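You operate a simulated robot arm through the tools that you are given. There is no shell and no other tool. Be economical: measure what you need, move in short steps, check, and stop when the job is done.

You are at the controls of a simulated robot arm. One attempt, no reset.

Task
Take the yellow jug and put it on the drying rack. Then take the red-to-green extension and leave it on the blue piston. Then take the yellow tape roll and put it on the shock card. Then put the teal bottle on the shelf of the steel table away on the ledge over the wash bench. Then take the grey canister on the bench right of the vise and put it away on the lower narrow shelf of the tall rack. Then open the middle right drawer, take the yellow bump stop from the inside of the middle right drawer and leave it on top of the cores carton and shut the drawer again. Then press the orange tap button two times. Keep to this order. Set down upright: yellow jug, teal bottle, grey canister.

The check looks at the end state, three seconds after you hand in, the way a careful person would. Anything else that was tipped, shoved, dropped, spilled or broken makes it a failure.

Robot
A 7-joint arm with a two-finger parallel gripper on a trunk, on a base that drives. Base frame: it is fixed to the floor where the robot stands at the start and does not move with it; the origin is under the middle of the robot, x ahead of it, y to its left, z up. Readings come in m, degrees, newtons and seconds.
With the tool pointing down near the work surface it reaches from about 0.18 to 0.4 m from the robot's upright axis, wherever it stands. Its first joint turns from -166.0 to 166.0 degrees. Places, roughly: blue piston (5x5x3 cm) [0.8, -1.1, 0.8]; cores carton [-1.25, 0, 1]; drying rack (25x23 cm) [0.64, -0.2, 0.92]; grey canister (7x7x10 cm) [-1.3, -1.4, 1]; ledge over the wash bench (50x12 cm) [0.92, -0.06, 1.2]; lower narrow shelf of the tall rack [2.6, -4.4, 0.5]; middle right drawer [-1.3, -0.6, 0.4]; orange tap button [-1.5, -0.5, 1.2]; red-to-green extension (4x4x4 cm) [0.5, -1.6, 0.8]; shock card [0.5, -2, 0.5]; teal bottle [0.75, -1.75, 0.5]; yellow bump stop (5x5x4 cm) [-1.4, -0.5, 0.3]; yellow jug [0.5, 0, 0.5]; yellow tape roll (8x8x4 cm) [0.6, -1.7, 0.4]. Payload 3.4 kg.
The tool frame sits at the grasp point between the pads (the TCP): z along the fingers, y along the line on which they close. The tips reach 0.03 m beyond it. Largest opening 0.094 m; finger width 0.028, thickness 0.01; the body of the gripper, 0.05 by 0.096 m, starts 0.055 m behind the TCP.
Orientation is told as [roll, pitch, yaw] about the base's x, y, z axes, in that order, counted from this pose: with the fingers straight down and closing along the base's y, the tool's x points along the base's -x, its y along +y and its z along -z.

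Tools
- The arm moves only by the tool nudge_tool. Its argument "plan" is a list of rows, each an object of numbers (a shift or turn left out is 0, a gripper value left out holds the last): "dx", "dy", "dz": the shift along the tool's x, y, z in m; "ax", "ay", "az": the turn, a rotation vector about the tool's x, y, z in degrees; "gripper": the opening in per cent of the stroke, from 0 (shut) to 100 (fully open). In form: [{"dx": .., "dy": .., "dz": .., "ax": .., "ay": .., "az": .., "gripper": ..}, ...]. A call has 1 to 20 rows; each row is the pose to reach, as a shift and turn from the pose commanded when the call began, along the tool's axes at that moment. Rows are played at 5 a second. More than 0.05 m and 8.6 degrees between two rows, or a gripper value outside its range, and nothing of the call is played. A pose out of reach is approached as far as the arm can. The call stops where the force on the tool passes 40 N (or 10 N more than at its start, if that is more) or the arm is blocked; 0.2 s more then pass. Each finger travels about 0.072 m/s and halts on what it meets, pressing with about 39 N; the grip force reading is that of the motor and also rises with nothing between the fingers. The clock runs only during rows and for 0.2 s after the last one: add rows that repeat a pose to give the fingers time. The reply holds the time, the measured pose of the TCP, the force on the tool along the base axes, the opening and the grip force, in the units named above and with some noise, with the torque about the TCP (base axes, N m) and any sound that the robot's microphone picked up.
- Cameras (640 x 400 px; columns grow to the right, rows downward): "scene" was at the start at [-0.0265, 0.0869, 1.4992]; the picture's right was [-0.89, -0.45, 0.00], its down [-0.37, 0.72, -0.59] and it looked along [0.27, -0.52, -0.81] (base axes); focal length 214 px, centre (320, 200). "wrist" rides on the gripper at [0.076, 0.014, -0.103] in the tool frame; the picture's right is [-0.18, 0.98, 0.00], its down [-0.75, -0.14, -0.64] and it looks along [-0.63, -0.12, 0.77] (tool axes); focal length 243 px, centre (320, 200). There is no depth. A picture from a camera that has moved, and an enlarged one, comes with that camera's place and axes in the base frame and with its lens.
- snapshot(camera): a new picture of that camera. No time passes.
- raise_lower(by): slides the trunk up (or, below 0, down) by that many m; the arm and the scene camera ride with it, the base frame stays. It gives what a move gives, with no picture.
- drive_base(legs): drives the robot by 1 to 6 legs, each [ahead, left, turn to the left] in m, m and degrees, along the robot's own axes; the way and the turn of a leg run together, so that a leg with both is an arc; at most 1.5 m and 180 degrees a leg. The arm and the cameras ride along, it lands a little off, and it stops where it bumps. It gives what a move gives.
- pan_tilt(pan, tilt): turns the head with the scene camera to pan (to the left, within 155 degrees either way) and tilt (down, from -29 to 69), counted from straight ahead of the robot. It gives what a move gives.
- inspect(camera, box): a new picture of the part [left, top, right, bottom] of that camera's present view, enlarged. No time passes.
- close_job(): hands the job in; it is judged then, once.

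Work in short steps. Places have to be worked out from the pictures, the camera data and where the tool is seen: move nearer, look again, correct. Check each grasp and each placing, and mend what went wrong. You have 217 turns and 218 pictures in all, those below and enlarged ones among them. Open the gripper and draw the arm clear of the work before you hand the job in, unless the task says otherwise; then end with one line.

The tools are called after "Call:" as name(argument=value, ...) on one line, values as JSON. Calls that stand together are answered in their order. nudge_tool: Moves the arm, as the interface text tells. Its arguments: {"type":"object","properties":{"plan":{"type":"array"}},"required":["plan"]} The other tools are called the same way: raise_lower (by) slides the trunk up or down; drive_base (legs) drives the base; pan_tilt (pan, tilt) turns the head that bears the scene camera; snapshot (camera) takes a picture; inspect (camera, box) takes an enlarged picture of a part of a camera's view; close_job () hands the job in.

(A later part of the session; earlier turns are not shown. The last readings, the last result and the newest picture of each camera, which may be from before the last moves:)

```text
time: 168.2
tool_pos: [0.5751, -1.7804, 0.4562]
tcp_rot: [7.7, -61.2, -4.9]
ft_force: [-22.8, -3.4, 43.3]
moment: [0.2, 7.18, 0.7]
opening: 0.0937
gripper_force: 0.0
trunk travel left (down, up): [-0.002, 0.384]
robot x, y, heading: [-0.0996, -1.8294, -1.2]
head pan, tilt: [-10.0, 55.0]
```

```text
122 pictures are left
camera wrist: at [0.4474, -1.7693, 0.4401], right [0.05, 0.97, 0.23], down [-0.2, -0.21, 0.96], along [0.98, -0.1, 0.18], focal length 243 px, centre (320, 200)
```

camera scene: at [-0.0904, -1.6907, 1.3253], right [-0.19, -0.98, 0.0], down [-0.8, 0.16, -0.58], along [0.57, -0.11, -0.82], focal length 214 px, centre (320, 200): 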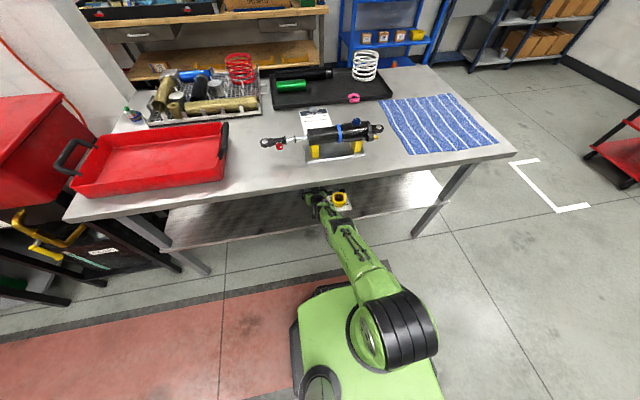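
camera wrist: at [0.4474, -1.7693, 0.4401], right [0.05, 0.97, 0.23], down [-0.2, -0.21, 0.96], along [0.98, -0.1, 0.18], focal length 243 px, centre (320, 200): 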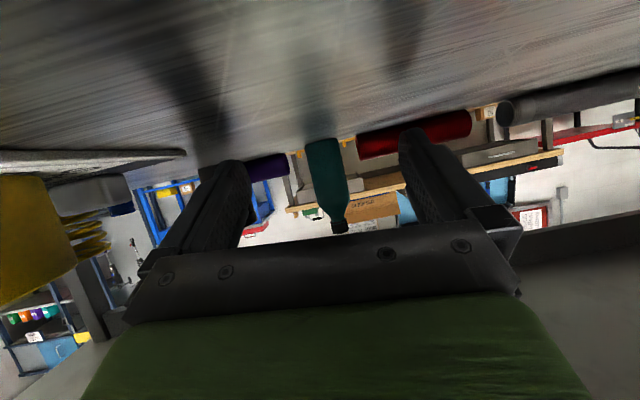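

Freed; camera underside still rubs the shelf. Lift the hand and level its roll, then inspect the table.

Call:
nudge_tool(plan=[{"dx": -0.01}, {"dx": -0.02, "dz": -0.01}, {"dx": -0.03, "dz": -0.02}, {"dx": -0.03, "dz": -0.02}])

Call:
drive_base(legs=[[-0.25, 0, 0]])

Call:
snapshot(camera="scene")

Call:
inspect(camera="scene", box=[60, 60, 380, 260])

```text
time: 169.2
tool_pos: [0.5755, -1.7829, 0.4891]
tcp_rot: [7.7, -61.0, -4.9]
ft_force: [-0.6, -0.3, 0.2]
moment: [0.02, -0.02, 0.01]
opening: 0.094
gripper_force: 0.0
trunk travel left (down, up): [-0.002, 0.384]
robot x, y, heading: [-0.1028, -1.8329, -0.9]
head pan, tilt: [-10.0, 55.0]
```

```text
time: 171.1
tool_pos: [0.3253, -1.777, 0.4883]
tcp_rot: [7.7, -61.0, -4.9]
ft_force: [0.1, -1.2, 0.1]
moment: [0.02, 0.02, -0.02]
opening: 0.0938
gripper_force: 0.1
trunk travel left (down, up): [-0.002, 0.384]
robot x, y, heading: [-0.3489, -1.8198, -1.0]
head pan, tilt: [-10.0, 55.0]
```

```text
121 pictures are left
camera scene: at [-0.3349, -1.6855, 1.325], right [-0.19, -0.98, 0.0], down [-0.8, 0.16, -0.57], along [0.56, -0.11, -0.82], focal length 214 px, centre (320, 200)
```

scene: 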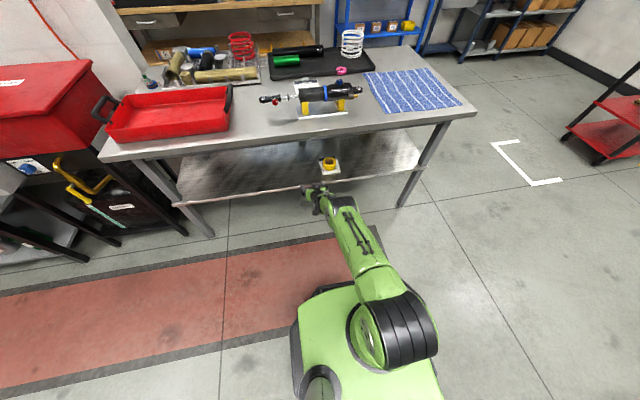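

```text
2.00 times, centred on (220, 160) of scene
camera zoom: at [-0.3349, -1.6855, 1.325], right [-0.19, -0.98, 0.0], down [-0.8, 0.16, -0.57], along [0.56, -0.11, -0.82], focal length 429 px, centre (520, 280)
```

zoom: 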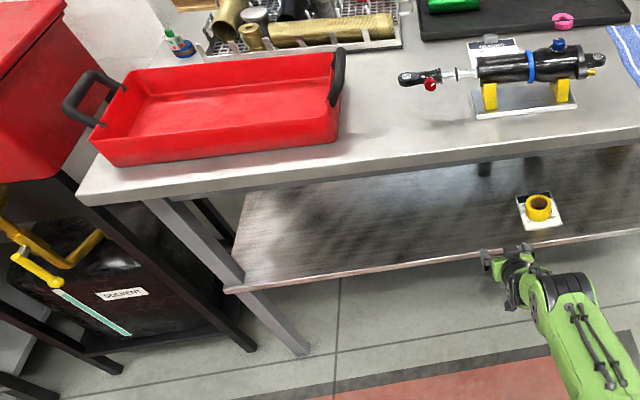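

Everything on the table is intact (extension on piston, roll on card). The bottle is too deep for the front approach; I'll go around and take it from the table's back side (x≈1.04). First fold the arm in and look at the route.

Call:
drive_base(legs=[[-0.15, 0, 0]])

Call:
raise_lower(by=0.2)

Call:
nudge_tool(plan=[{"ay": 8, "dz": -0.03}, {"ay": 16, "dz": -0.06}, {"ay": 24, "dz": -0.09}, {"ay": 32, "dz": -0.12}, {"ay": 40, "dz": -0.14}, {"ay": 48, "dz": -0.16}, {"ay": 56, "dz": -0.18}, {"ay": 61, "dz": -0.2}, {"ay": 61, "dz": -0.22}, {"ay": 61, "dz": -0.22}])

Call:
pan_tilt(pan=-45, tilt=30)

Call:
snapshot(camera="scene")

```text
time: 172.4
tool_pos: [0.1734, -1.7757, 0.489]
tcp_rot: [7.7, -61.1, -4.8]
ft_force: [1.2, -0.8, -0.3]
moment: [-0.02, 0.04, -0.02]
opening: 0.0941
gripper_force: 0.1
trunk travel left (down, up): [-0.002, 0.384]
robot x, y, heading: [-0.5011, -1.8192, -1.3]
head pan, tilt: [-10.0, 55.0]
```

```text
time: 174.6
tool_pos: [0.1743, -1.7752, 0.6886]
tcp_rot: [7.7, -60.9, -4.8]
ft_force: [1.6, 0.1, -0.6]
moment: [-0.02, 0.01, 0.02]
opening: 0.094
gripper_force: 0.1
trunk travel left (down, up): [-0.202, 0.184]
robot x, y, heading: [-0.4968, -1.8241, -1.2]
head pan, tilt: [-10.0, 55.0]
```

```text
time: 176.8
tool_pos: [-0.018, -1.7889, 0.7929]
tcp_rot: [3.8, 0.0, 2.0]
ft_force: [0.8, -0.2, 0.7]
moment: [0.0, 0.02, 0.0]
opening: 0.0941
gripper_force: 0.0
trunk travel left (down, up): [-0.202, 0.184]
robot x, y, heading: [-0.5002, -1.82, -0.9]
head pan, tilt: [-10.0, 55.0]
```

```text
time: 177.8
tool_pos: [-0.0184, -1.7904, 0.7919]
tcp_rot: [3.8, -0.3, 1.9]
ft_force: [0.2, -0.5, 0.1]
moment: [-0.01, 0.0, 0.0]
opening: 0.0938
gripper_force: 0.1
trunk travel left (down, up): [-0.202, 0.184]
robot x, y, heading: [-0.5004, -1.8245, -1.1]
head pan, tilt: [-45.0, 30.0]
```

```text
119 pictures are left
camera scene: at [-0.4935, -1.734, 1.5605], right [-0.72, -0.69, 0.0], down [-0.35, 0.36, -0.87], along [0.6, -0.62, -0.5], focal length 214 px, centre (320, 200)
```

scene: 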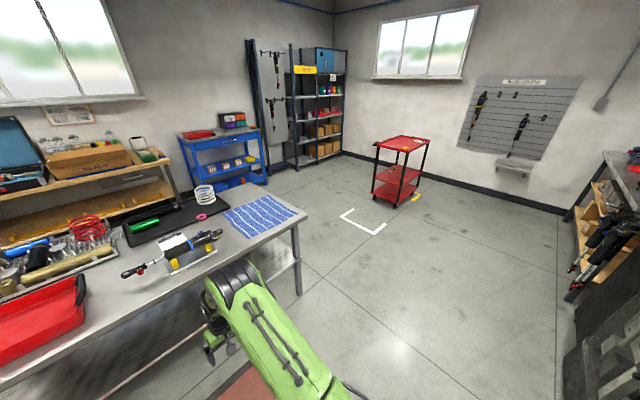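

Floor at the table's right end is open. Drive around the end: right 1.3, ahead ~2.0, then turn 180°.

Call:
drive_base(legs=[[0, -1.35, 1], [1.5, 0, 0], [0.55, 0, 0], [0, 0, 90], [0, 0, 90]])

Call:
pan_tilt(pan=-40, tilt=35)

Call:
snapshot(camera="scene")

```text
time: 202.1
tool_pos: [1.0595, -3.2758, 0.7936]
tcp_rot: [3.7, -0.3, -179.2]
ft_force: [0.0, 0.0, -0.1]
moment: [0.0, 0.0, 0.01]
opening: 0.0939
gripper_force: 0.1
trunk travel left (down, up): [-0.202, 0.184]
robot x, y, heading: [1.5431, -3.2526, 177.9]
head pan, tilt: [-45.0, 30.0]
```

```text
time: 202.8
tool_pos: [1.0598, -3.2758, 0.7929]
tcp_rot: [3.8, -0.2, -179.1]
ft_force: [0.1, -0.3, 0.3]
moment: [0.03, 0.03, -0.01]
opening: 0.0941
gripper_force: 0.0
trunk travel left (down, up): [-0.202, 0.184]
robot x, y, heading: [1.5423, -3.2495, 178.2]
head pan, tilt: [-40.0, 35.0]
```

```text
118 pictures are left
camera scene: at [1.531, -3.3466, 1.5528], right [0.67, 0.74, 0.0], down [0.43, -0.38, -0.82], along [-0.61, 0.55, -0.57], focal length 214 px, centre (320, 200)
```

scene: 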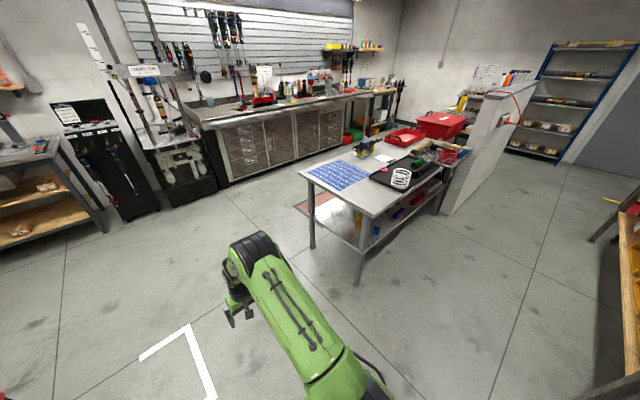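

Corridor behind the table is clear. Fix heading, back 8 cm, and slide right 1.49 m to the bottle's lane.

Call:
drive_base(legs=[[-0.08, 0, 1.8], [0, -0.75, 0], [0, -0.74, 0]])

Call:
pan_tilt(pan=0, tilt=45)

Call:
snapshot(camera="scene")

```text
time: 211.2
tool_pos: [1.1613, -1.788, 0.7928]
tcp_rot: [3.8, -0.2, -177.9]
ft_force: [0.2, 0.3, -0.9]
moment: [-0.04, 0.01, -0.03]
opening: 0.0938
gripper_force: 0.1
trunk travel left (down, up): [-0.202, 0.184]
robot x, y, heading: [1.6437, -1.7534, 179.2]
head pan, tilt: [-40.0, 35.0]
```

```text
time: 212.3
tool_pos: [1.1609, -1.7882, 0.792]
tcp_rot: [3.7, -0.2, -178.0]
ft_force: [-0.4, -0.2, -0.1]
moment: [0.01, -0.01, 0.01]
opening: 0.0943
gripper_force: 0.1
trunk travel left (down, up): [-0.202, 0.184]
robot x, y, heading: [1.6468, -1.7533, 179.0]
head pan, tilt: [0.0, 45.0]
```

```text
117 pictures are left
camera scene: at [1.6184, -1.9046, 1.538], right [0.02, 1.0, 0.0], down [0.71, -0.01, -0.71], along [-0.71, 0.01, -0.71], focal length 214 px, centre (320, 200)
```

scene: 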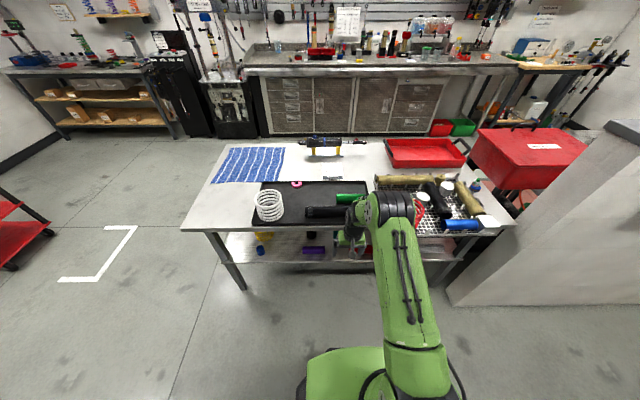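

I need to know the space behind me before lowering with the arm extended.

Call:
pan_tilt(pan=150, tilt=50)

Call:
snapshot(camera="scene")

```text
time: 214.6
tool_pos: [1.1603, -1.7887, 0.7932]
tcp_rot: [3.7, -0.1, -177.8]
ft_force: [-0.6, -0.9, 0.1]
moment: [-0.01, 0.02, -0.03]
opening: 0.0939
gripper_force: 0.0
trunk travel left (down, up): [-0.202, 0.184]
robot x, y, heading: [1.6399, -1.7542, 179.4]
head pan, tilt: [150.0, 50.0]
```

```text
116 pictures are left
camera scene: at [1.7658, -1.9454, 1.5311], right [-0.51, -0.86, 0.0], down [-0.66, 0.39, -0.64], along [0.55, -0.33, -0.77], focal length 214 px, centre (320, 200)
```

scene: 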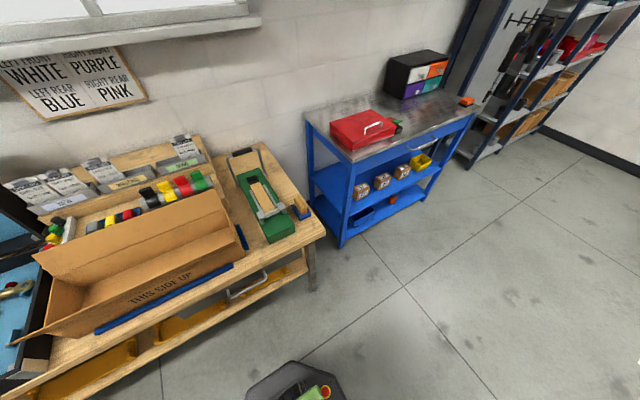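

Bench front is at x≈2.1, so I can back 0.09. Then square up the tool and pitch it to 20° nose-down with ~0.64 m reach.

Call:
drive_base(legs=[[-0.09, 0, 0.7]])

Call:
nudge_tool(plan=[{"ax": 2, "az": 1}, {"ax": 3.7, "az": 2}, {"ax": 3.7, "az": 2}])

Call:
nudge_tool(plan=[{"ay": -8, "dx": -0.02}, {"ay": -16, "dx": -0.04}, {"ay": -24, "dx": -0.06}, {"ay": -32, "dx": -0.08}, {"ay": -40, "dx": -0.1}, {"ay": -48, "dx": -0.12}, {"ay": -56, "dx": -0.13}, {"ay": -64, "dx": -0.14}, {"ay": -70, "dx": -0.145}, {"ay": -70, "dx": -0.145}])

Call:
pan_tilt(pan=0, tilt=50)

Call:
snapshot(camera="scene")

```text
time: 215.7
tool_pos: [1.2532, -1.7937, 0.7948]
tcp_rot: [3.8, -0.3, -177.2]
ft_force: [0.6, 0.3, 0.2]
moment: [0.01, 0.02, 0.0]
opening: 0.0941
gripper_force: 0.1
trunk travel left (down, up): [-0.202, 0.184]
robot x, y, heading: [1.7319, -1.7526, 179.6]
head pan, tilt: [150.0, 50.0]
```

```text
time: 216.5
tool_pos: [1.252, -1.7949, 0.7929]
tcp_rot: [0.0, -0.1, -179.1]
ft_force: [0.3, -0.1, -0.2]
moment: [-0.03, 0.0, 0.03]
opening: 0.0937
gripper_force: 0.1
trunk travel left (down, up): [-0.202, 0.184]
robot x, y, heading: [1.733, -1.7553, 179.8]
head pan, tilt: [150.0, 50.0]
```

```text
time: 218.7
tool_pos: [1.1057, -1.7967, 0.792]
tcp_rot: [0.1, -70.2, -179.3]
ft_force: [-0.1, 0.0, -0.1]
moment: [-0.04, 0.01, 0.04]
opening: 0.0941
gripper_force: 0.2
trunk travel left (down, up): [-0.202, 0.184]
robot x, y, heading: [1.7339, -1.7533, 179.5]
head pan, tilt: [150.0, 50.0]
```

```text
time: 221.1
tool_pos: [1.1046, -1.7962, 0.7935]
tcp_rot: [0.1, -70.1, -179.3]
ft_force: [0.5, -1.0, -0.1]
moment: [-0.01, -0.02, 0.01]
opening: 0.0942
gripper_force: 0.0
trunk travel left (down, up): [-0.202, 0.184]
robot x, y, heading: [1.7341, -1.7557, 179.8]
head pan, tilt: [0.0, 50.0]
```

```text
115 pictures are left
camera scene: at [1.7151, -1.9058, 1.531], right [0.0, 1.0, 0.0], down [0.77, 0.0, -0.64], along [-0.64, 0.0, -0.77], focal length 214 px, centre (320, 200)
```

scene: 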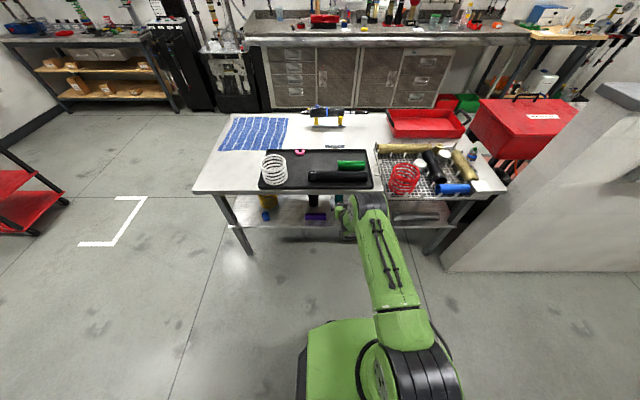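

Lower the trunk fully and look through the wrist camera.

Call:
raise_lower(by=-0.2)

Call:
snapshot(camera="wrist")

Call:
inspect(camera="scene", box=[220, 150, 480, 270])

```text
time: 223.2
tool_pos: [1.1067, -1.7959, 0.5923]
tcp_rot: [0.2, -70.1, -179.3]
ft_force: [0.1, -0.2, 0.0]
moment: [0.04, 0.0, 0.02]
opening: 0.094
gripper_force: 0.1
trunk travel left (down, up): [-0.002, 0.384]
robot x, y, heading: [1.7324, -1.7547, 179.8]
head pan, tilt: [0.0, 50.0]
```

```text
114 pictures are left
camera wrist: at [1.2268, -1.8091, 0.5564], right [-0.05, -0.98, 0.17], down [0.35, 0.15, 0.93], along [-0.94, 0.1, 0.33], focal length 243 px, centre (320, 200)
```

wrist: 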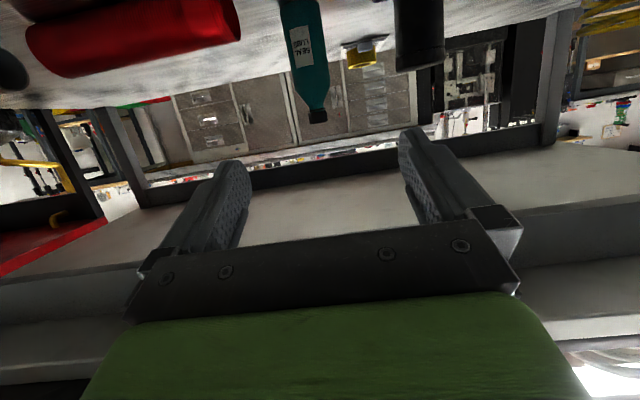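

```text
2.46 times, centred on (350, 210) of scene
camera zoom: at [1.7152, -1.9057, 1.3315], right [0.0, 1.0, 0.0], down [0.77, 0.0, -0.64], along [-0.64, 0.0, -0.77], focal length 528 px, centre (246, 175)
```

zoom: 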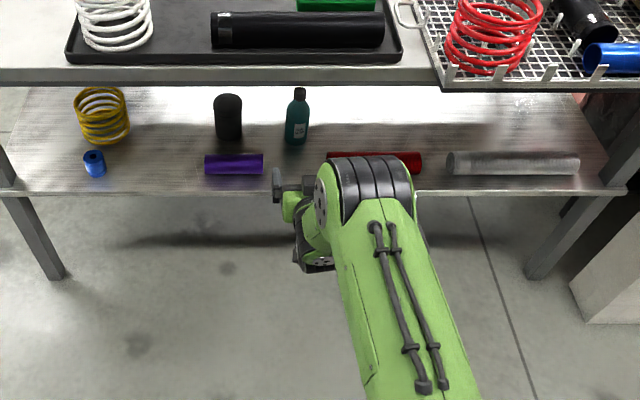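

Clear view: bottle at ≈(0.835,−1.789) between the purple and red tubes. Lower to z≈0.495, align y, set opening ~80 mm.

Call:
nudge_tool(plan=[{"dx": 0.03, "dz": 0.011, "dy": -0.003, "gripper": 85}, {"dx": 0.06, "dz": 0.022, "dy": -0.006}, {"dx": 0.0912, "dz": 0.033, "dy": -0.007}, {"dx": 0.0912, "dz": 0.033, "dy": -0.007}])

Call:
drive_base(legs=[[0.13, 0, 0]])

Call:
snapshot(camera="wrist")

Call:
inspect(camera="scene", box=[220, 150, 480, 270])

```text
time: 224.2
tool_pos: [1.1065, -1.7871, 0.4968]
tcp_rot: [0.1, -70.2, -179.4]
ft_force: [0.4, 0.2, -0.3]
moment: [0.0, -0.03, -0.02]
opening: 0.0799
gripper_force: 0.1
trunk travel left (down, up): [-0.002, 0.384]
robot x, y, heading: [1.7314, -1.7555, 179.9]
head pan, tilt: [0.0, 50.0]
```

```text
time: 225.5
tool_pos: [0.975, -1.7891, 0.4953]
tcp_rot: [0.0, -70.1, -179.3]
ft_force: [-0.2, -0.1, 0.3]
moment: [-0.01, -0.03, -0.03]
opening: 0.0798
gripper_force: 0.1
trunk travel left (down, up): [-0.002, 0.384]
robot x, y, heading: [1.6009, -1.7547, 179.9]
head pan, tilt: [0.0, 50.0]
```

```text
112 pictures are left
camera wrist: at [1.0961, -1.8011, 0.4591], right [-0.05, -0.98, 0.17], down [0.34, 0.15, 0.93], along [-0.94, 0.1, 0.33], focal length 243 px, centre (320, 200)
```

wrist: 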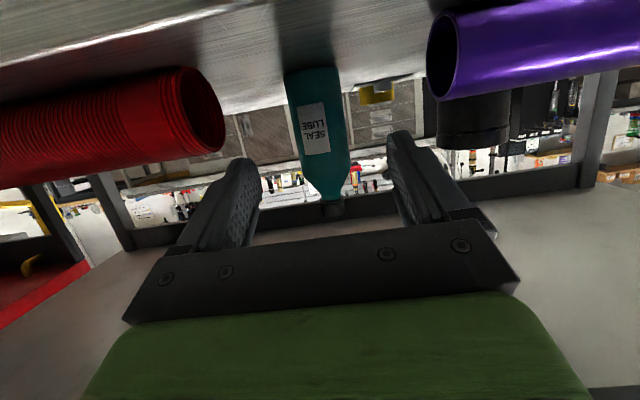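

```text
2.46 times, centred on (350, 210) of scene
camera zoom: at [1.5829, -1.9054, 1.3315], right [0.0, 1.0, 0.0], down [0.77, 0.0, -0.64], along [-0.64, 0.0, -0.77], focal length 528 px, centre (246, 175)
```

zoom: 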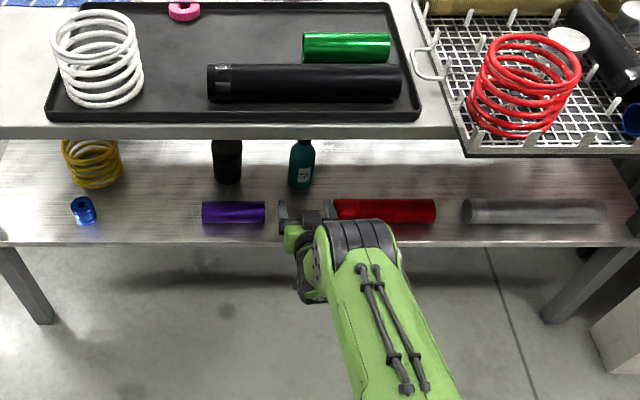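

Aligned. Advance 0.085 between the tubes and check.

Call:
drive_base(legs=[[0.085, 0, 0]])

Call:
snapshot(camera="wrist")

```text
time: 226.6
tool_pos: [0.8878, -1.7869, 0.4948]
tcp_rot: [0.2, -70.1, -179.3]
ft_force: [-1.1, 0.8, 0.1]
moment: [0.0, 0.0, 0.0]
opening: 0.0801
gripper_force: 0.0
trunk travel left (down, up): [-0.002, 0.384]
robot x, y, heading: [1.512, -1.755, 179.7]
head pan, tilt: [0.0, 50.0]
```

```text
110 pictures are left
camera wrist: at [1.0085, -1.8002, 0.4591], right [-0.05, -0.98, 0.17], down [0.34, 0.15, 0.93], along [-0.94, 0.11, 0.33], focal length 243 px, centre (320, 200)
```

wrist: 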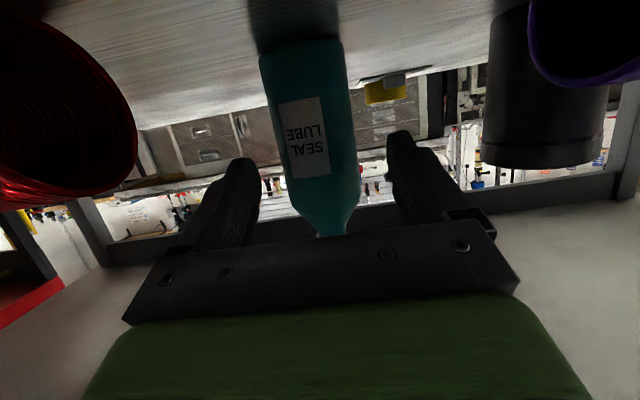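

Call:
drive_base(legs=[[0.042, 0, 0]])

Call:
nudge_tool(plan=[{"gripper": 60}, {"gripper": 40}, {"gripper": 20}, {"gripper": 20}])

Call:
snapshot(camera="wrist")

```text
time: 227.5
tool_pos: [0.8451, -1.7871, 0.4956]
tcp_rot: [0.2, -70.0, -179.4]
ft_force: [-0.8, -0.5, 0.5]
moment: [-0.01, 0.0, 0.0]
opening: 0.0799
gripper_force: 0.0
trunk travel left (down, up): [-0.002, 0.384]
robot x, y, heading: [1.4717, -1.7544, 179.8]
head pan, tilt: [0.0, 50.0]
```

```text
time: 228.5
tool_pos: [0.8457, -1.787, 0.4971]
tcp_rot: [0.2, -70.0, -179.4]
ft_force: [-0.7, 1.2, 0.8]
moment: [-0.03, 0.02, 0.0]
opening: 0.0563
gripper_force: 39.5
trunk travel left (down, up): [-0.002, 0.384]
robot x, y, heading: [1.4726, -1.7532, 180.1]
head pan, tilt: [0.0, 50.0]
```

```text
109 pictures are left
camera wrist: at [0.966, -1.7995, 0.4594], right [-0.05, -0.98, 0.17], down [0.35, 0.15, 0.93], along [-0.94, 0.11, 0.33], focal length 243 px, centre (320, 200)
```

wrist: 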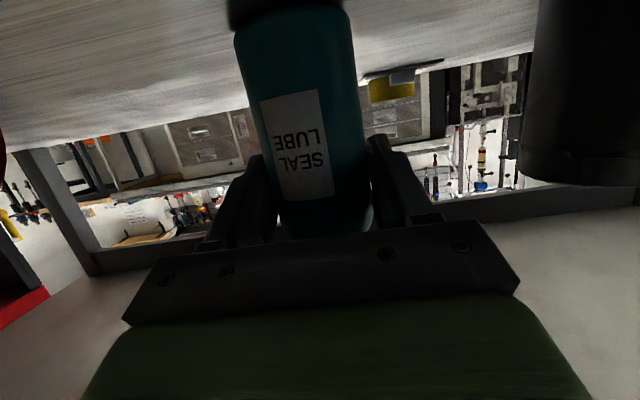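

Gripped at 56 mm. Lift 3 cm and back out.

Call:
nudge_tool(plan=[{"dx": -0.014, "dz": -0.005, "gripper": 0}, {"dx": -0.028, "dz": -0.01}, {"dx": -0.042, "dz": -0.015}, {"dx": -0.042, "dz": -0.015}])

Call:
drive_base(legs=[[-0.28, 0, 0]])

Call:
snapshot(camera="wrist")

Call:
snapshot(camera="scene")

```text
time: 229.5
tool_pos: [0.8439, -1.7855, 0.5406]
tcp_rot: [0.3, -70.0, -179.5]
ft_force: [-0.3, 0.7, -1.7]
moment: [0.0, -0.02, -0.02]
opening: 0.0564
gripper_force: 39.0
trunk travel left (down, up): [-0.002, 0.384]
robot x, y, heading: [1.4685, -1.7526, 180.2]
head pan, tilt: [0.0, 50.0]
```

```text
time: 231.5
tool_pos: [1.1259, -1.7862, 0.5408]
tcp_rot: [0.3, -70.1, -179.4]
ft_force: [0.4, -0.4, -2.0]
moment: [0.01, 0.0, 0.01]
opening: 0.0561
gripper_force: 39.0
trunk travel left (down, up): [-0.002, 0.384]
robot x, y, heading: [1.7517, -1.7587, 179.7]
head pan, tilt: [0.0, 50.0]
```

```text
108 pictures are left
camera wrist: at [1.2461, -1.7997, 0.5045], right [-0.05, -0.98, 0.17], down [0.35, 0.15, 0.93], along [-0.94, 0.11, 0.33], focal length 243 px, centre (320, 200)
```

wrist: 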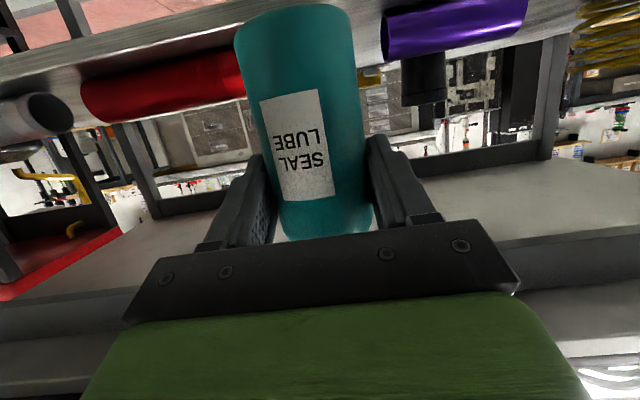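

```text
107 pictures are left
camera scene: at [1.734, -1.9062, 1.3315], right [0.0, 1.0, 0.0], down [0.77, 0.0, -0.64], along [-0.64, 0.0, -0.77], focal length 214 px, centre (320, 200)
```

scene: 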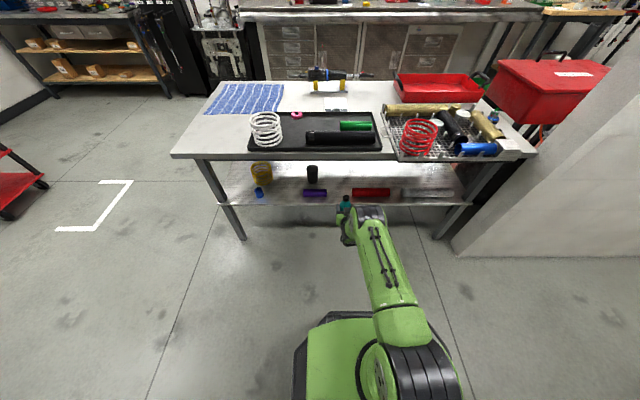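

Bottle is out and held. Raise, pull the arm in, and drive back around: slide left, ahead past the table end, turn 180°.

Call:
raise_lower(by=0.38)

Call:
nudge_tool(plan=[{"dz": -0.04, "dx": 0.014}, {"dz": -0.08, "dx": 0.028}, {"dz": -0.113, "dx": 0.041}, {"dz": -0.113, "dx": 0.041}])

Call:
drive_base(legs=[[0, 0.75, 0], [0, 0.7, 0], [0.95, 0, 0], [0, 0, 90], [0, 0, 90]])

```text
time: 235.1
tool_pos: [1.1253, -1.7879, 0.9208]
tcp_rot: [0.1, -70.1, -179.3]
ft_force: [0.2, 0.8, -2.6]
moment: [-0.01, 0.0, -0.01]
opening: 0.0561
gripper_force: 38.9
trunk travel left (down, up): [-0.382, 0.004]
robot x, y, heading: [1.7511, -1.7517, 179.5]
head pan, tilt: [0.0, 50.0]
```

```text
time: 236.1
tool_pos: [1.2436, -1.786, 0.9196]
tcp_rot: [0.1, -70.1, -179.4]
ft_force: [-0.6, 0.5, -1.6]
moment: [-0.01, 0.0, 0.05]
opening: 0.056
gripper_force: 39.2
trunk travel left (down, up): [-0.382, 0.004]
robot x, y, heading: [1.7503, -1.7507, 179.7]
head pan, tilt: [0.0, 50.0]
```

```text
time: 255.8
tool_pos: [1.3109, -3.1762, 0.9196]
tcp_rot: [0.2, -70.1, 0.6]
ft_force: [-0.1, 0.7, -2.6]
moment: [-0.01, -0.01, -0.03]
opening: 0.0564
gripper_force: 39.3
trunk travel left (down, up): [-0.382, 0.004]
robot x, y, heading: [0.8017, -3.2102, -0.3]
head pan, tilt: [0.0, 50.0]
```

Reverse into the aisle and go left to the wash bench.

Call:
drive_base(legs=[[-1.2, 0, 0.3], [0, 1.5, 0], [0, 1.5, 0]])

Call:
pan_tilt(pan=0, tilt=25)

Call:
snapshot(camera="scene")

```text
time: 275.9
tool_pos: [0.1733, -0.2023, 0.9191]
tcp_rot: [0.2, -70.1, -0.5]
ft_force: [0.0, 0.9, -2.0]
moment: [0.01, 0.04, 0.01]
opening: 0.0556
gripper_force: 38.4
trunk travel left (down, up): [-0.382, 0.004]
robot x, y, heading: [-0.3313, -0.224, -1.4]
head pan, tilt: [0.0, 50.0]
```

```text
time: 276.8
tool_pos: [0.1732, -0.204, 0.9186]
tcp_rot: [0.3, -70.2, -0.5]
ft_force: [-0.5, 0.9, -2.8]
moment: [0.0, 0.03, 0.06]
opening: 0.0554
gripper_force: 39.1
trunk travel left (down, up): [-0.382, 0.004]
robot x, y, heading: [-0.3343, -0.2251, -1.4]
head pan, tilt: [0.0, 25.0]
```

```text
106 pictures are left
camera scene: at [-0.2986, -0.0732, 1.7481], right [-0.02, -1.0, 0.0], down [-0.42, 0.01, -0.91], along [0.91, -0.02, -0.42], focal length 214 px, centre (320, 200)
```

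scene: 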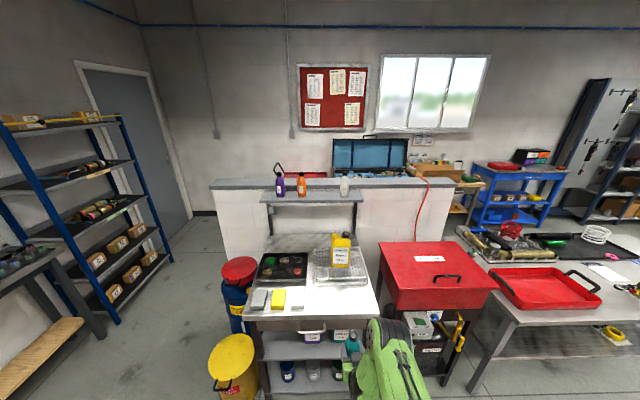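

Call:
inspect(camera="scene", box=[230, 140, 400, 290])

```text
2.67 times, centred on (315, 215) of scene
camera zoom: at [-0.2986, -0.0732, 1.7481], right [-0.02, -1.0, 0.0], down [-0.42, 0.01, -0.91], along [0.91, -0.02, -0.42], focal length 572 px, centre (333, 160)
```

zoom: 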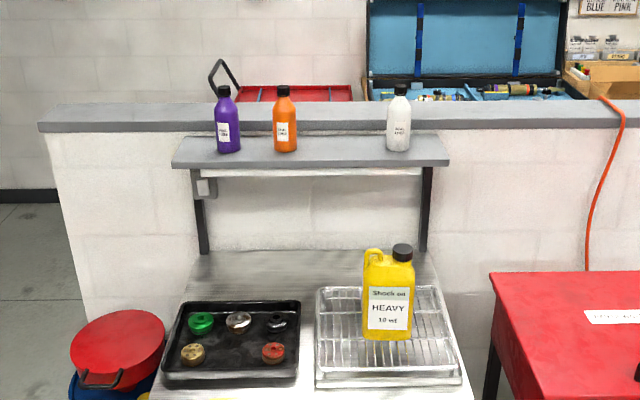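

The free spot on the ledge is between the orange and white bottles, y≈−0.12, x≈0.925, z≈1.2. It requires a long reach (~0.77 m), so I raise the arm and test extension here.

Call:
nudge_tool(plan=[{"dx": -0.045, "dz": -0.016}, {"dx": -0.09, "dz": -0.033}, {"dx": -0.135, "dz": -0.049}, {"dx": -0.18, "dz": -0.065}, {"dx": -0.225, "dz": -0.081}, {"dx": -0.27, "dz": -0.098}, {"dx": -0.315, "dz": -0.114}, {"dx": -0.36, "dz": -0.13}, {"dx": -0.375, "dz": -0.09}, {"dx": -0.39, "dz": -0.045}, {"dx": -0.41, "dz": 0.0}, {"dx": -0.425, "dz": 0.045}, {"dx": -0.44, "dz": 0.08}, {"dx": -0.455, "dz": 0.112}, {"dx": -0.455, "dz": 0.112}])

```text
time: 280.0
tool_pos: [0.3214, -0.1456, 1.2734]
tcp_rot: [-2.8, -71.3, -0.9]
ft_force: [-0.8, -0.5, -2.5]
moment: [0.01, 0.0, 0.05]
opening: 0.0554
gripper_force: 39.0
out of reach, approached as far as the arm can: row 4, 8, 9, 10, 11, 12, 13, 14, 15
trunk travel left (down, up): [-0.382, 0.004]
robot x, y, heading: [-0.3343, -0.2244, -1.3]
head pan, tilt: [0.0, 25.0]
```

Reach tops out at ~0.66 m here, so the front approach falls short. Plan: set the bottle on the free bench front, re-grasp with a steep pitch, and place it from behind the low wall (top ≈1.264). First come down in front of the bench.

Call:
nudge_tool(plan=[{"dx": 0.04, "dz": -0.012}, {"dx": 0.08, "dz": -0.024}, {"dx": 0.12, "dz": -0.036}, {"dx": 0.16, "dz": -0.048}, {"dx": 0.2, "dz": -0.06}, {"dx": 0.24, "dz": -0.072}, {"dx": 0.28, "dz": -0.085}, {"dx": 0.32, "dz": -0.097}, {"dx": 0.345, "dz": -0.105}, {"dx": 0.345, "dz": -0.105}])

Call:
drive_base(legs=[[0, 0, 1.3], [0.15, 0.03, 0]])

Call:
pan_tilt(pan=0, tilt=55)

Call:
snapshot(camera="scene")

```text
time: 282.2
tool_pos: [0.1085, -0.1299, 0.976]
tcp_rot: [-3.2, -71.2, -0.4]
ft_force: [-0.2, -0.4, -2.4]
moment: [0.0, 0.03, 0.0]
opening: 0.0551
gripper_force: 39.5
trunk travel left (down, up): [-0.382, 0.004]
robot x, y, heading: [-0.3335, -0.2233, -1.3]
head pan, tilt: [0.0, 25.0]
```

```text
time: 283.9
tool_pos: [0.2603, -0.0899, 0.9757]
tcp_rot: [-3.3, -71.0, 0.9]
ft_force: [1.0, -1.0, -1.8]
moment: [0.0, 0.05, 0.01]
opening: 0.0549
gripper_force: 39.4
trunk travel left (down, up): [-0.382, 0.004]
robot x, y, heading: [-0.184, -0.1956, 0.3]
head pan, tilt: [0.0, 25.0]
```

```text
time: 284.9
tool_pos: [0.2589, -0.0906, 0.9747]
tcp_rot: [-3.3, -71.1, 0.9]
ft_force: [-0.2, -0.1, -1.3]
moment: [-0.01, 0.07, -0.01]
opening: 0.0547
gripper_force: 38.5
trunk travel left (down, up): [-0.382, 0.004]
robot x, y, heading: [-0.1831, -0.1935, 0.0]
head pan, tilt: [0.0, 55.0]
```

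```text
104 pictures are left
camera scene: at [-0.1696, -0.0428, 1.7043], right [0.0, -1.0, 0.0], down [-0.82, 0.0, -0.57], along [0.57, 0.0, -0.82], focal length 214 px, centre (320, 200)
```

scene: 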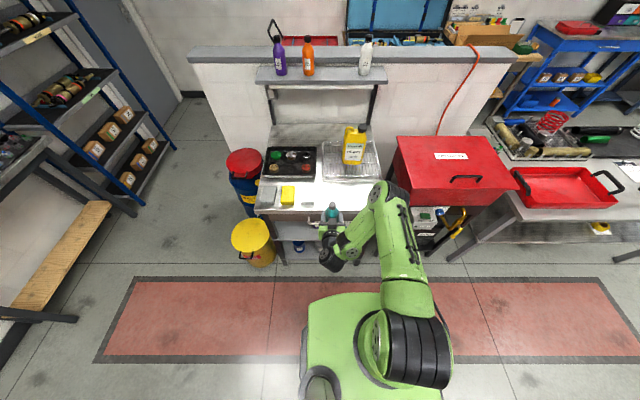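

Grip width has crept down slightly; check the bottle in the wrist view.

Call:
snapshot(camera="wrist")

```text
103 pictures are left
camera wrist: at [0.1364, -0.0718, 0.9371], right [0.1, 0.98, 0.16], down [-0.37, -0.11, 0.92], along [0.92, -0.15, 0.35], focal length 243 px, centre (320, 200)
```

wrist: 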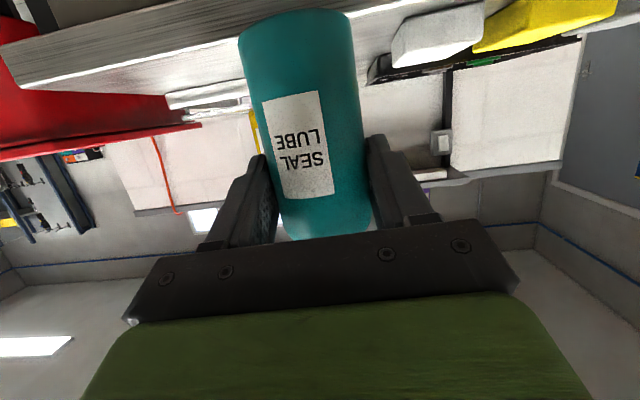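

Bottle is fine. Raise 6 cm, fix roll, then place it on the bench front at about (0.42,−0.14).

Call:
nudge_tool(plan=[{"ax": -1.6, "dx": -0.02}, {"ax": -3.3, "dx": -0.04, "dz": -0.01}, {"ax": -3.3, "dx": -0.06, "dz": -0.02}, {"ax": -3.3, "dx": -0.06, "dz": -0.02}])

Call:
drive_base(legs=[[0, -0.05, 0], [0.16, 0, 0]])

Call:
inspect(camera="scene", box=[230, 110, 430, 290])

```text
time: 285.9
tool_pos: [0.26, -0.0875, 1.0395]
tcp_rot: [0.1, -71.1, 0.8]
ft_force: [-0.6, -0.7, -1.3]
moment: [0.01, 0.03, 0.01]
opening: 0.0546
gripper_force: 39.0
trunk travel left (down, up): [-0.382, 0.004]
robot x, y, heading: [-0.181, -0.1924, -0.1]
head pan, tilt: [0.0, 55.0]
```

```text
time: 287.8
tool_pos: [0.4228, -0.1372, 1.0387]
tcp_rot: [0.1, -71.1, 0.9]
ft_force: [1.0, -0.6, -1.5]
moment: [-0.02, 0.01, 0.01]
opening: 0.0547
gripper_force: 38.8
trunk travel left (down, up): [-0.382, 0.004]
robot x, y, heading: [-0.0185, -0.244, -0.2]
head pan, tilt: [0.0, 55.0]
```

```text
2.22 times, centred on (330, 200) of scene
camera zoom: at [-0.0052, -0.0932, 1.7042], right [0.0, -1.0, 0.0], down [-0.82, 0.0, -0.57], along [0.57, 0.0, -0.82], focal length 477 px, centre (298, 200)
```

zoom: 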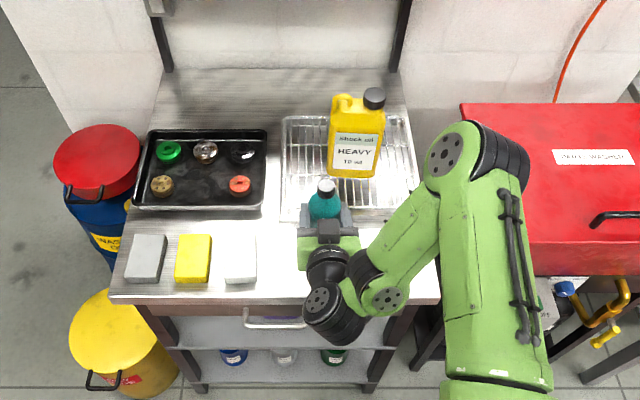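

Clear spot. Lower to the bench top.

Call:
raise_lower(by=-0.038)

Call:
nudge_tool(plan=[{"dx": 0.0047, "dz": 0.0016}, {"dx": 0.0094, "dz": 0.0033}, {"dx": 0.0141, "dz": 0.0049}, {"dx": 0.0141, "dz": 0.0049}])

```text
time: 288.6
tool_pos: [0.422, -0.1379, 1.0025]
tcp_rot: [0.0, -71.2, 0.9]
ft_force: [-0.6, 1.1, -2.7]
moment: [-0.06, 0.03, 0.01]
opening: 0.0545
gripper_force: 39.2
trunk travel left (down, up): [-0.344, 0.042]
robot x, y, heading: [-0.0184, -0.2439, 0.2]
head pan, tilt: [0.0, 55.0]
```

```text
time: 289.6
tool_pos: [0.4222, -0.1385, 0.9886]
tcp_rot: [0.0, -71.2, 0.9]
ft_force: [-0.6, 0.3, -2.2]
moment: [0.01, 0.02, -0.01]
opening: 0.0545
gripper_force: 39.2
trunk travel left (down, up): [-0.344, 0.042]
robot x, y, heading: [-0.0215, -0.2438, 0.3]
head pan, tilt: [0.0, 55.0]
```

Call:
nudge_tool(plan=[{"dx": 0.003, "dz": 0.001}, {"dx": 0.006, "dz": 0.002}, {"dx": 0.009, "dz": 0.003}, {"dx": 0.011, "dz": 0.004}, {"dx": 0.011, "dz": 0.004}])

```text
time: 290.9
tool_pos: [0.4226, -0.1384, 0.9766]
tcp_rot: [0.0, -71.1, 0.8]
ft_force: [-0.1, 0.1, -2.4]
moment: [-0.04, -0.01, -0.01]
opening: 0.0545
gripper_force: 39.2
trunk travel left (down, up): [-0.344, 0.042]
robot x, y, heading: [-0.0185, -0.2459, 0.2]
head pan, tilt: [0.0, 55.0]
```

Call:
nudge_tool(plan=[{"dx": 0.003, "dz": 0.001}, {"dx": 0.006, "dz": 0.002}, {"dx": 0.009, "dz": 0.003}, {"dx": 0.009, "dz": 0.003}])

Call:
snapshot(camera="wrist")

```text
time: 291.9
tool_pos: [0.4232, -0.1377, 0.9659]
tcp_rot: [0.0, -71.1, 0.9]
ft_force: [-0.2, 0.3, -2.4]
moment: [0.03, 0.06, 0.01]
opening: 0.0542
gripper_force: 39.3
trunk travel left (down, up): [-0.344, 0.042]
robot x, y, heading: [-0.018, -0.2475, -0.0]
head pan, tilt: [0.0, 55.0]
```

```text
101 pictures are left
camera wrist: at [0.2993, -0.1254, 0.9269], right [0.04, 0.98, 0.17], down [-0.36, -0.15, 0.92], along [0.93, -0.1, 0.35], focal length 243 px, centre (320, 200)
```

wrist: 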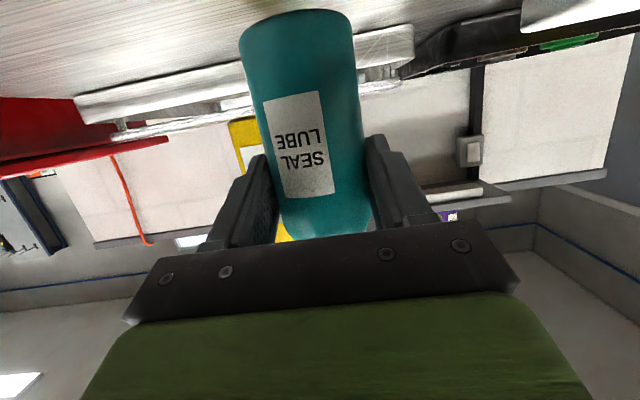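

Call:
nudge_tool(plan=[{"dx": 0.003, "dz": 0.001}, {"dx": 0.006, "dz": 0.002}, {"dx": 0.009, "dz": 0.003}, {"dx": 0.009, "dz": 0.003}])

```text
time: 292.9
tool_pos: [0.4238, -0.1393, 0.9565]
tcp_rot: [0.0, -71.2, 1.0]
ft_force: [-0.2, -0.5, -2.3]
moment: [0.02, 0.04, 0.01]
opening: 0.0542
gripper_force: 39.0
trunk travel left (down, up): [-0.344, 0.042]
robot x, y, heading: [-0.022, -0.2474, -0.1]
head pan, tilt: [0.0, 55.0]
```

Call:
nudge_tool(plan=[{"dx": 0.003, "dz": 0.001}, {"dx": 0.006, "dz": 0.002}, {"dx": 0.009, "dz": 0.003}, {"dx": 0.012, "dz": 0.004}, {"dx": 0.015, "dz": 0.005}, {"dx": 0.015, "dz": 0.005}])

Call:
inspect(camera="scene", box=[250, 140, 410, 250])

```text
time: 294.2
tool_pos: [0.4217, -0.1399, 0.9439]
tcp_rot: [0.0, -71.6, 0.8]
ft_force: [-0.6, 0.0, 32.7]
moment: [0.08, -0.54, 0.05]
opening: 0.0521
gripper_force: 39.0
trunk travel left (down, up): [-0.344, 0.042]
robot x, y, heading: [-0.0205, -0.2444, -0.0]
head pan, tilt: [0.0, 55.0]
```

```text
3.64 times, centred on (330, 195) of scene
camera zoom: at [-0.0108, -0.0938, 1.667], right [0.0, -1.0, 0.0], down [-0.82, 0.0, -0.58], along [0.58, 0.0, -0.82], focal length 780 px, centre (284, 218)
```

zoom: 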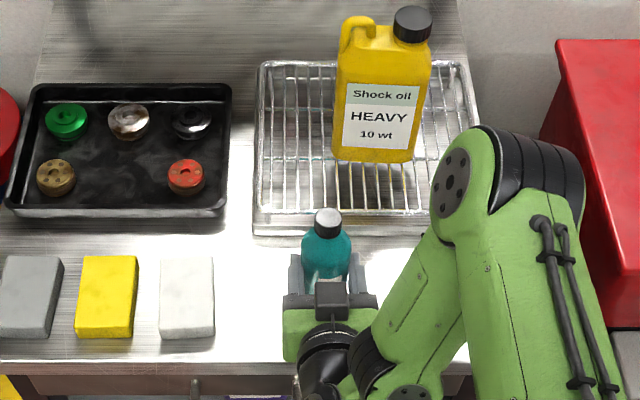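

Contact — the bottle stands on the bench (z≈0.865). Release and back off.

Call:
nudge_tool(plan=[{"dx": -0.003, "dz": -0.001}, {"dx": -0.003, "dz": -0.001, "gripper": 65}, {"dx": -0.003, "dz": -0.001, "gripper": 80}, {"dx": -0.003, "dz": -0.001, "gripper": 80}, {"dx": -0.003, "dz": -0.04}, {"dx": -0.003, "dz": -0.08}, {"dx": -0.003, "dz": -0.11}, {"dx": -0.003, "dz": -0.11}])

Call:
snapshot(camera="wrist")

Call:
inspect(camera="scene", box=[250, 140, 410, 250])

```text
time: 296.1
tool_pos: [0.3759, -0.1396, 0.9619]
tcp_rot: [-0.1, -71.1, 0.8]
ft_force: [0.4, 0.2, -0.5]
moment: [0.02, -0.01, -0.02]
opening: 0.075
gripper_force: 0.0
out of reach, approached as far as the arm can: row 6, 7, 8
trunk travel left (down, up): [-0.344, 0.042]
robot x, y, heading: [-0.0208, -0.2439, 0.0]
head pan, tilt: [0.0, 55.0]
```

```text
99 pictures are left
camera wrist: at [0.2525, -0.1273, 0.9231], right [0.04, 0.98, 0.17], down [-0.36, -0.15, 0.92], along [0.93, -0.1, 0.35], focal length 243 px, centre (320, 200)
```

wrist: 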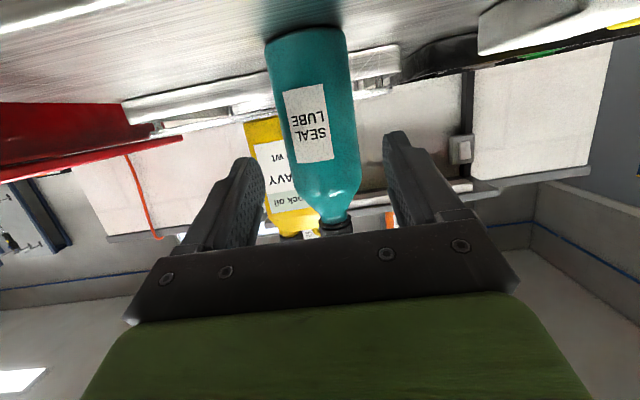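

```text
3.64 times, centred on (330, 195) of scene
camera zoom: at [-0.0066, -0.093, 1.6668], right [0.0, -1.0, 0.0], down [-0.82, 0.0, -0.57], along [0.57, 0.0, -0.82], focal length 780 px, centre (284, 218)
```

zoom: 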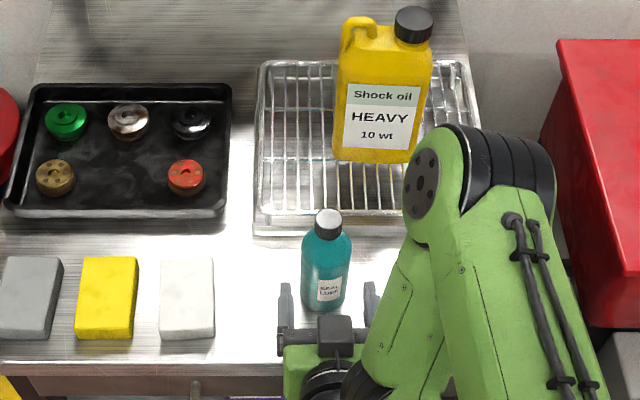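

Bottle stands upright at ≈(0.432,−0.139). Back off and pitch the tool to ~50° nose-down for the re-grasp.

Call:
drive_base(legs=[[-0.16, 0, 0]])

Call:
nudge_tool(plan=[{"dx": -0.03, "dz": 0.1}, {"dx": -0.05, "dz": 0.12, "ay": 8}, {"dx": -0.08, "dz": 0.14, "ay": 16}, {"dx": -0.11, "dz": 0.15, "ay": 24}, {"dx": -0.12, "dz": 0.16, "ay": 31}, {"dx": -0.12, "dz": 0.16, "ay": 31}])

Call:
snapshot(camera="wrist")

```text
time: 297.5
tool_pos: [0.2127, -0.1389, 0.9618]
tcp_rot: [0.0, -71.2, 1.1]
ft_force: [0.8, 0.3, -0.3]
moment: [-0.02, -0.02, 0.01]
opening: 0.0752
gripper_force: 0.1
trunk travel left (down, up): [-0.344, 0.042]
robot x, y, heading: [-0.1832, -0.2438, -0.0]
head pan, tilt: [0.0, 55.0]
```

```text
refused: row 1 steps farther than a row can; nothing moved
```

```text
97 pictures are left
camera wrist: at [0.0901, -0.1268, 0.9234], right [0.04, 0.98, 0.17], down [-0.36, -0.15, 0.92], along [0.93, -0.1, 0.35], focal length 243 px, centre (320, 200)
```

wrist: 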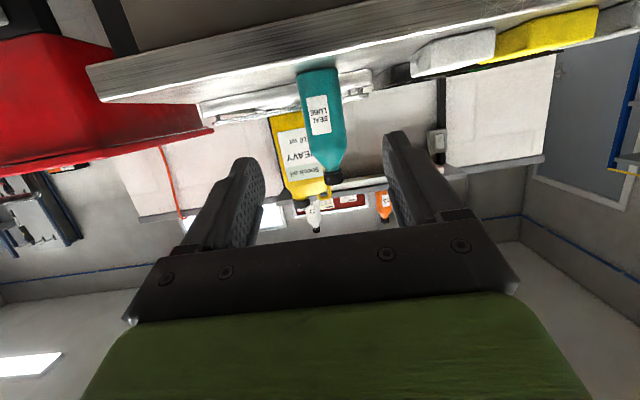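

Call:
nudge_tool(plan=[{"dx": -0.015, "dz": 0.04}, {"dx": -0.03, "dz": 0.08}, {"dx": -0.05, "dz": 0.11, "ay": 8}, {"dx": -0.08, "dz": 0.13, "ay": 16}, {"dx": -0.11, "dz": 0.15, "ay": 24}, {"dx": -0.12, "dz": 0.16, "ay": 31}, {"dx": -0.12, "dz": 0.16, "ay": 31}])

Call:
snapshot(camera="wrist")

```text
time: 299.1
tool_pos: [0.3321, -0.1044, 1.0326]
tcp_rot: [-0.2, -41.6, 0.5]
ft_force: [-0.1, -0.4, 0.2]
moment: [0.0, -0.02, 0.0]
opening: 0.0751
gripper_force: 0.1
out of reach, approached as far as the arm can: row 4, 5, 6, 7
trunk travel left (down, up): [-0.344, 0.042]
robot x, y, heading: [-0.1822, -0.2433, 0.3]
head pan, tilt: [0.0, 55.0]
```

```text
96 pictures are left
camera wrist: at [0.2047, -0.0915, 1.0586], right [0.13, 0.98, 0.12], down [0.14, -0.14, 0.98], along [0.98, -0.11, -0.16], focal length 243 px, centre (320, 200)
```

wrist: 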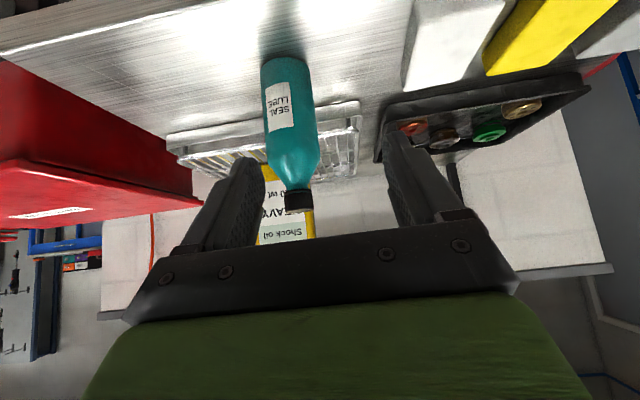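

Approach the bottle along the tool axis (it's at ≈(0.435,−0.1385)); go half way and check.

Call:
nudge_tool(plan=[{"dz": 0.03}, {"dz": 0.06}, {"dz": 0.06}])

Call:
snapshot(camera="wrist")

```text
time: 299.9
tool_pos: [0.3194, -0.0954, 1.0052]
tcp_rot: [0.0, -40.2, 0.9]
ft_force: [0.1, -0.5, 1.0]
moment: [0.01, -0.03, -0.01]
opening: 0.0752
gripper_force: 0.0
out of reach, approached as far as the arm can: row 1, 2, 3
trunk travel left (down, up): [-0.344, 0.042]
robot x, y, heading: [-0.1823, -0.2459, 0.1]
head pan, tilt: [0.0, 55.0]
```

```text
95 pictures are left
camera wrist: at [0.1941, -0.0833, 1.0346], right [0.13, 0.98, 0.12], down [0.16, -0.14, 0.98], along [0.98, -0.1, -0.18], focal length 243 px, centre (320, 200)
```

wrist: 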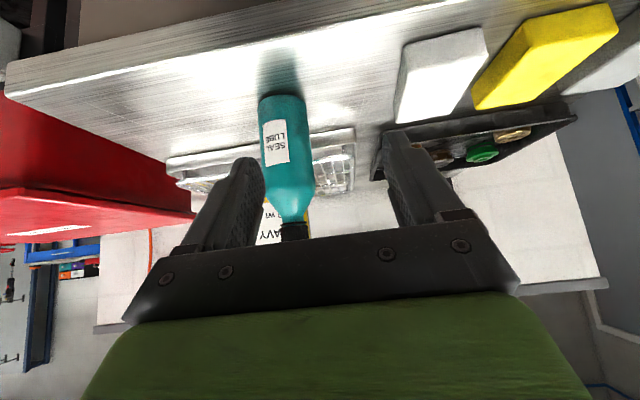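

The arm is near an internal limit with the hand left of the robot's axis. Bring the hand back in front of the axis (commanded y −0.24).

Call:
nudge_tool(plan=[{"dy": -0.03, "dz": 0.04}, {"dy": -0.06, "dz": 0.02}, {"dy": -0.09, "dz": 0.0}, {"dy": -0.11, "dz": -0.02}, {"dy": -0.11, "dz": -0.02}])

```text
time: 301.1
tool_pos: [0.2874, -0.1922, 1.0089]
tcp_rot: [-0.1, -40.6, 0.9]
ft_force: [0.7, 1.1, -0.4]
moment: [0.0, -0.01, -0.02]
opening: 0.075
gripper_force: 0.1
out of reach, approached as far as the arm can: row 1, 2, 3, 4, 5
trunk travel left (down, up): [-0.344, 0.042]
robot x, y, heading: [-0.1805, -0.2446, 0.0]
head pan, tilt: [0.0, 55.0]
```

Call:
snapshot(camera="scene")

```text
94 pictures are left
camera scene: at [-0.1682, -0.0926, 1.6667], right [0.0, -1.0, 0.0], down [-0.82, 0.0, -0.57], along [0.57, 0.0, -0.82], focal length 214 px, centre (320, 200)
```

scene: 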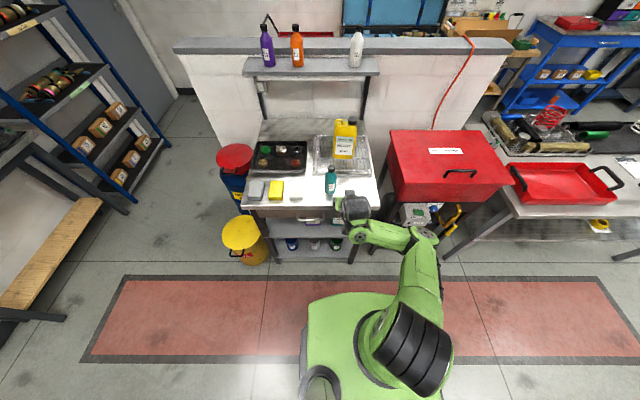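

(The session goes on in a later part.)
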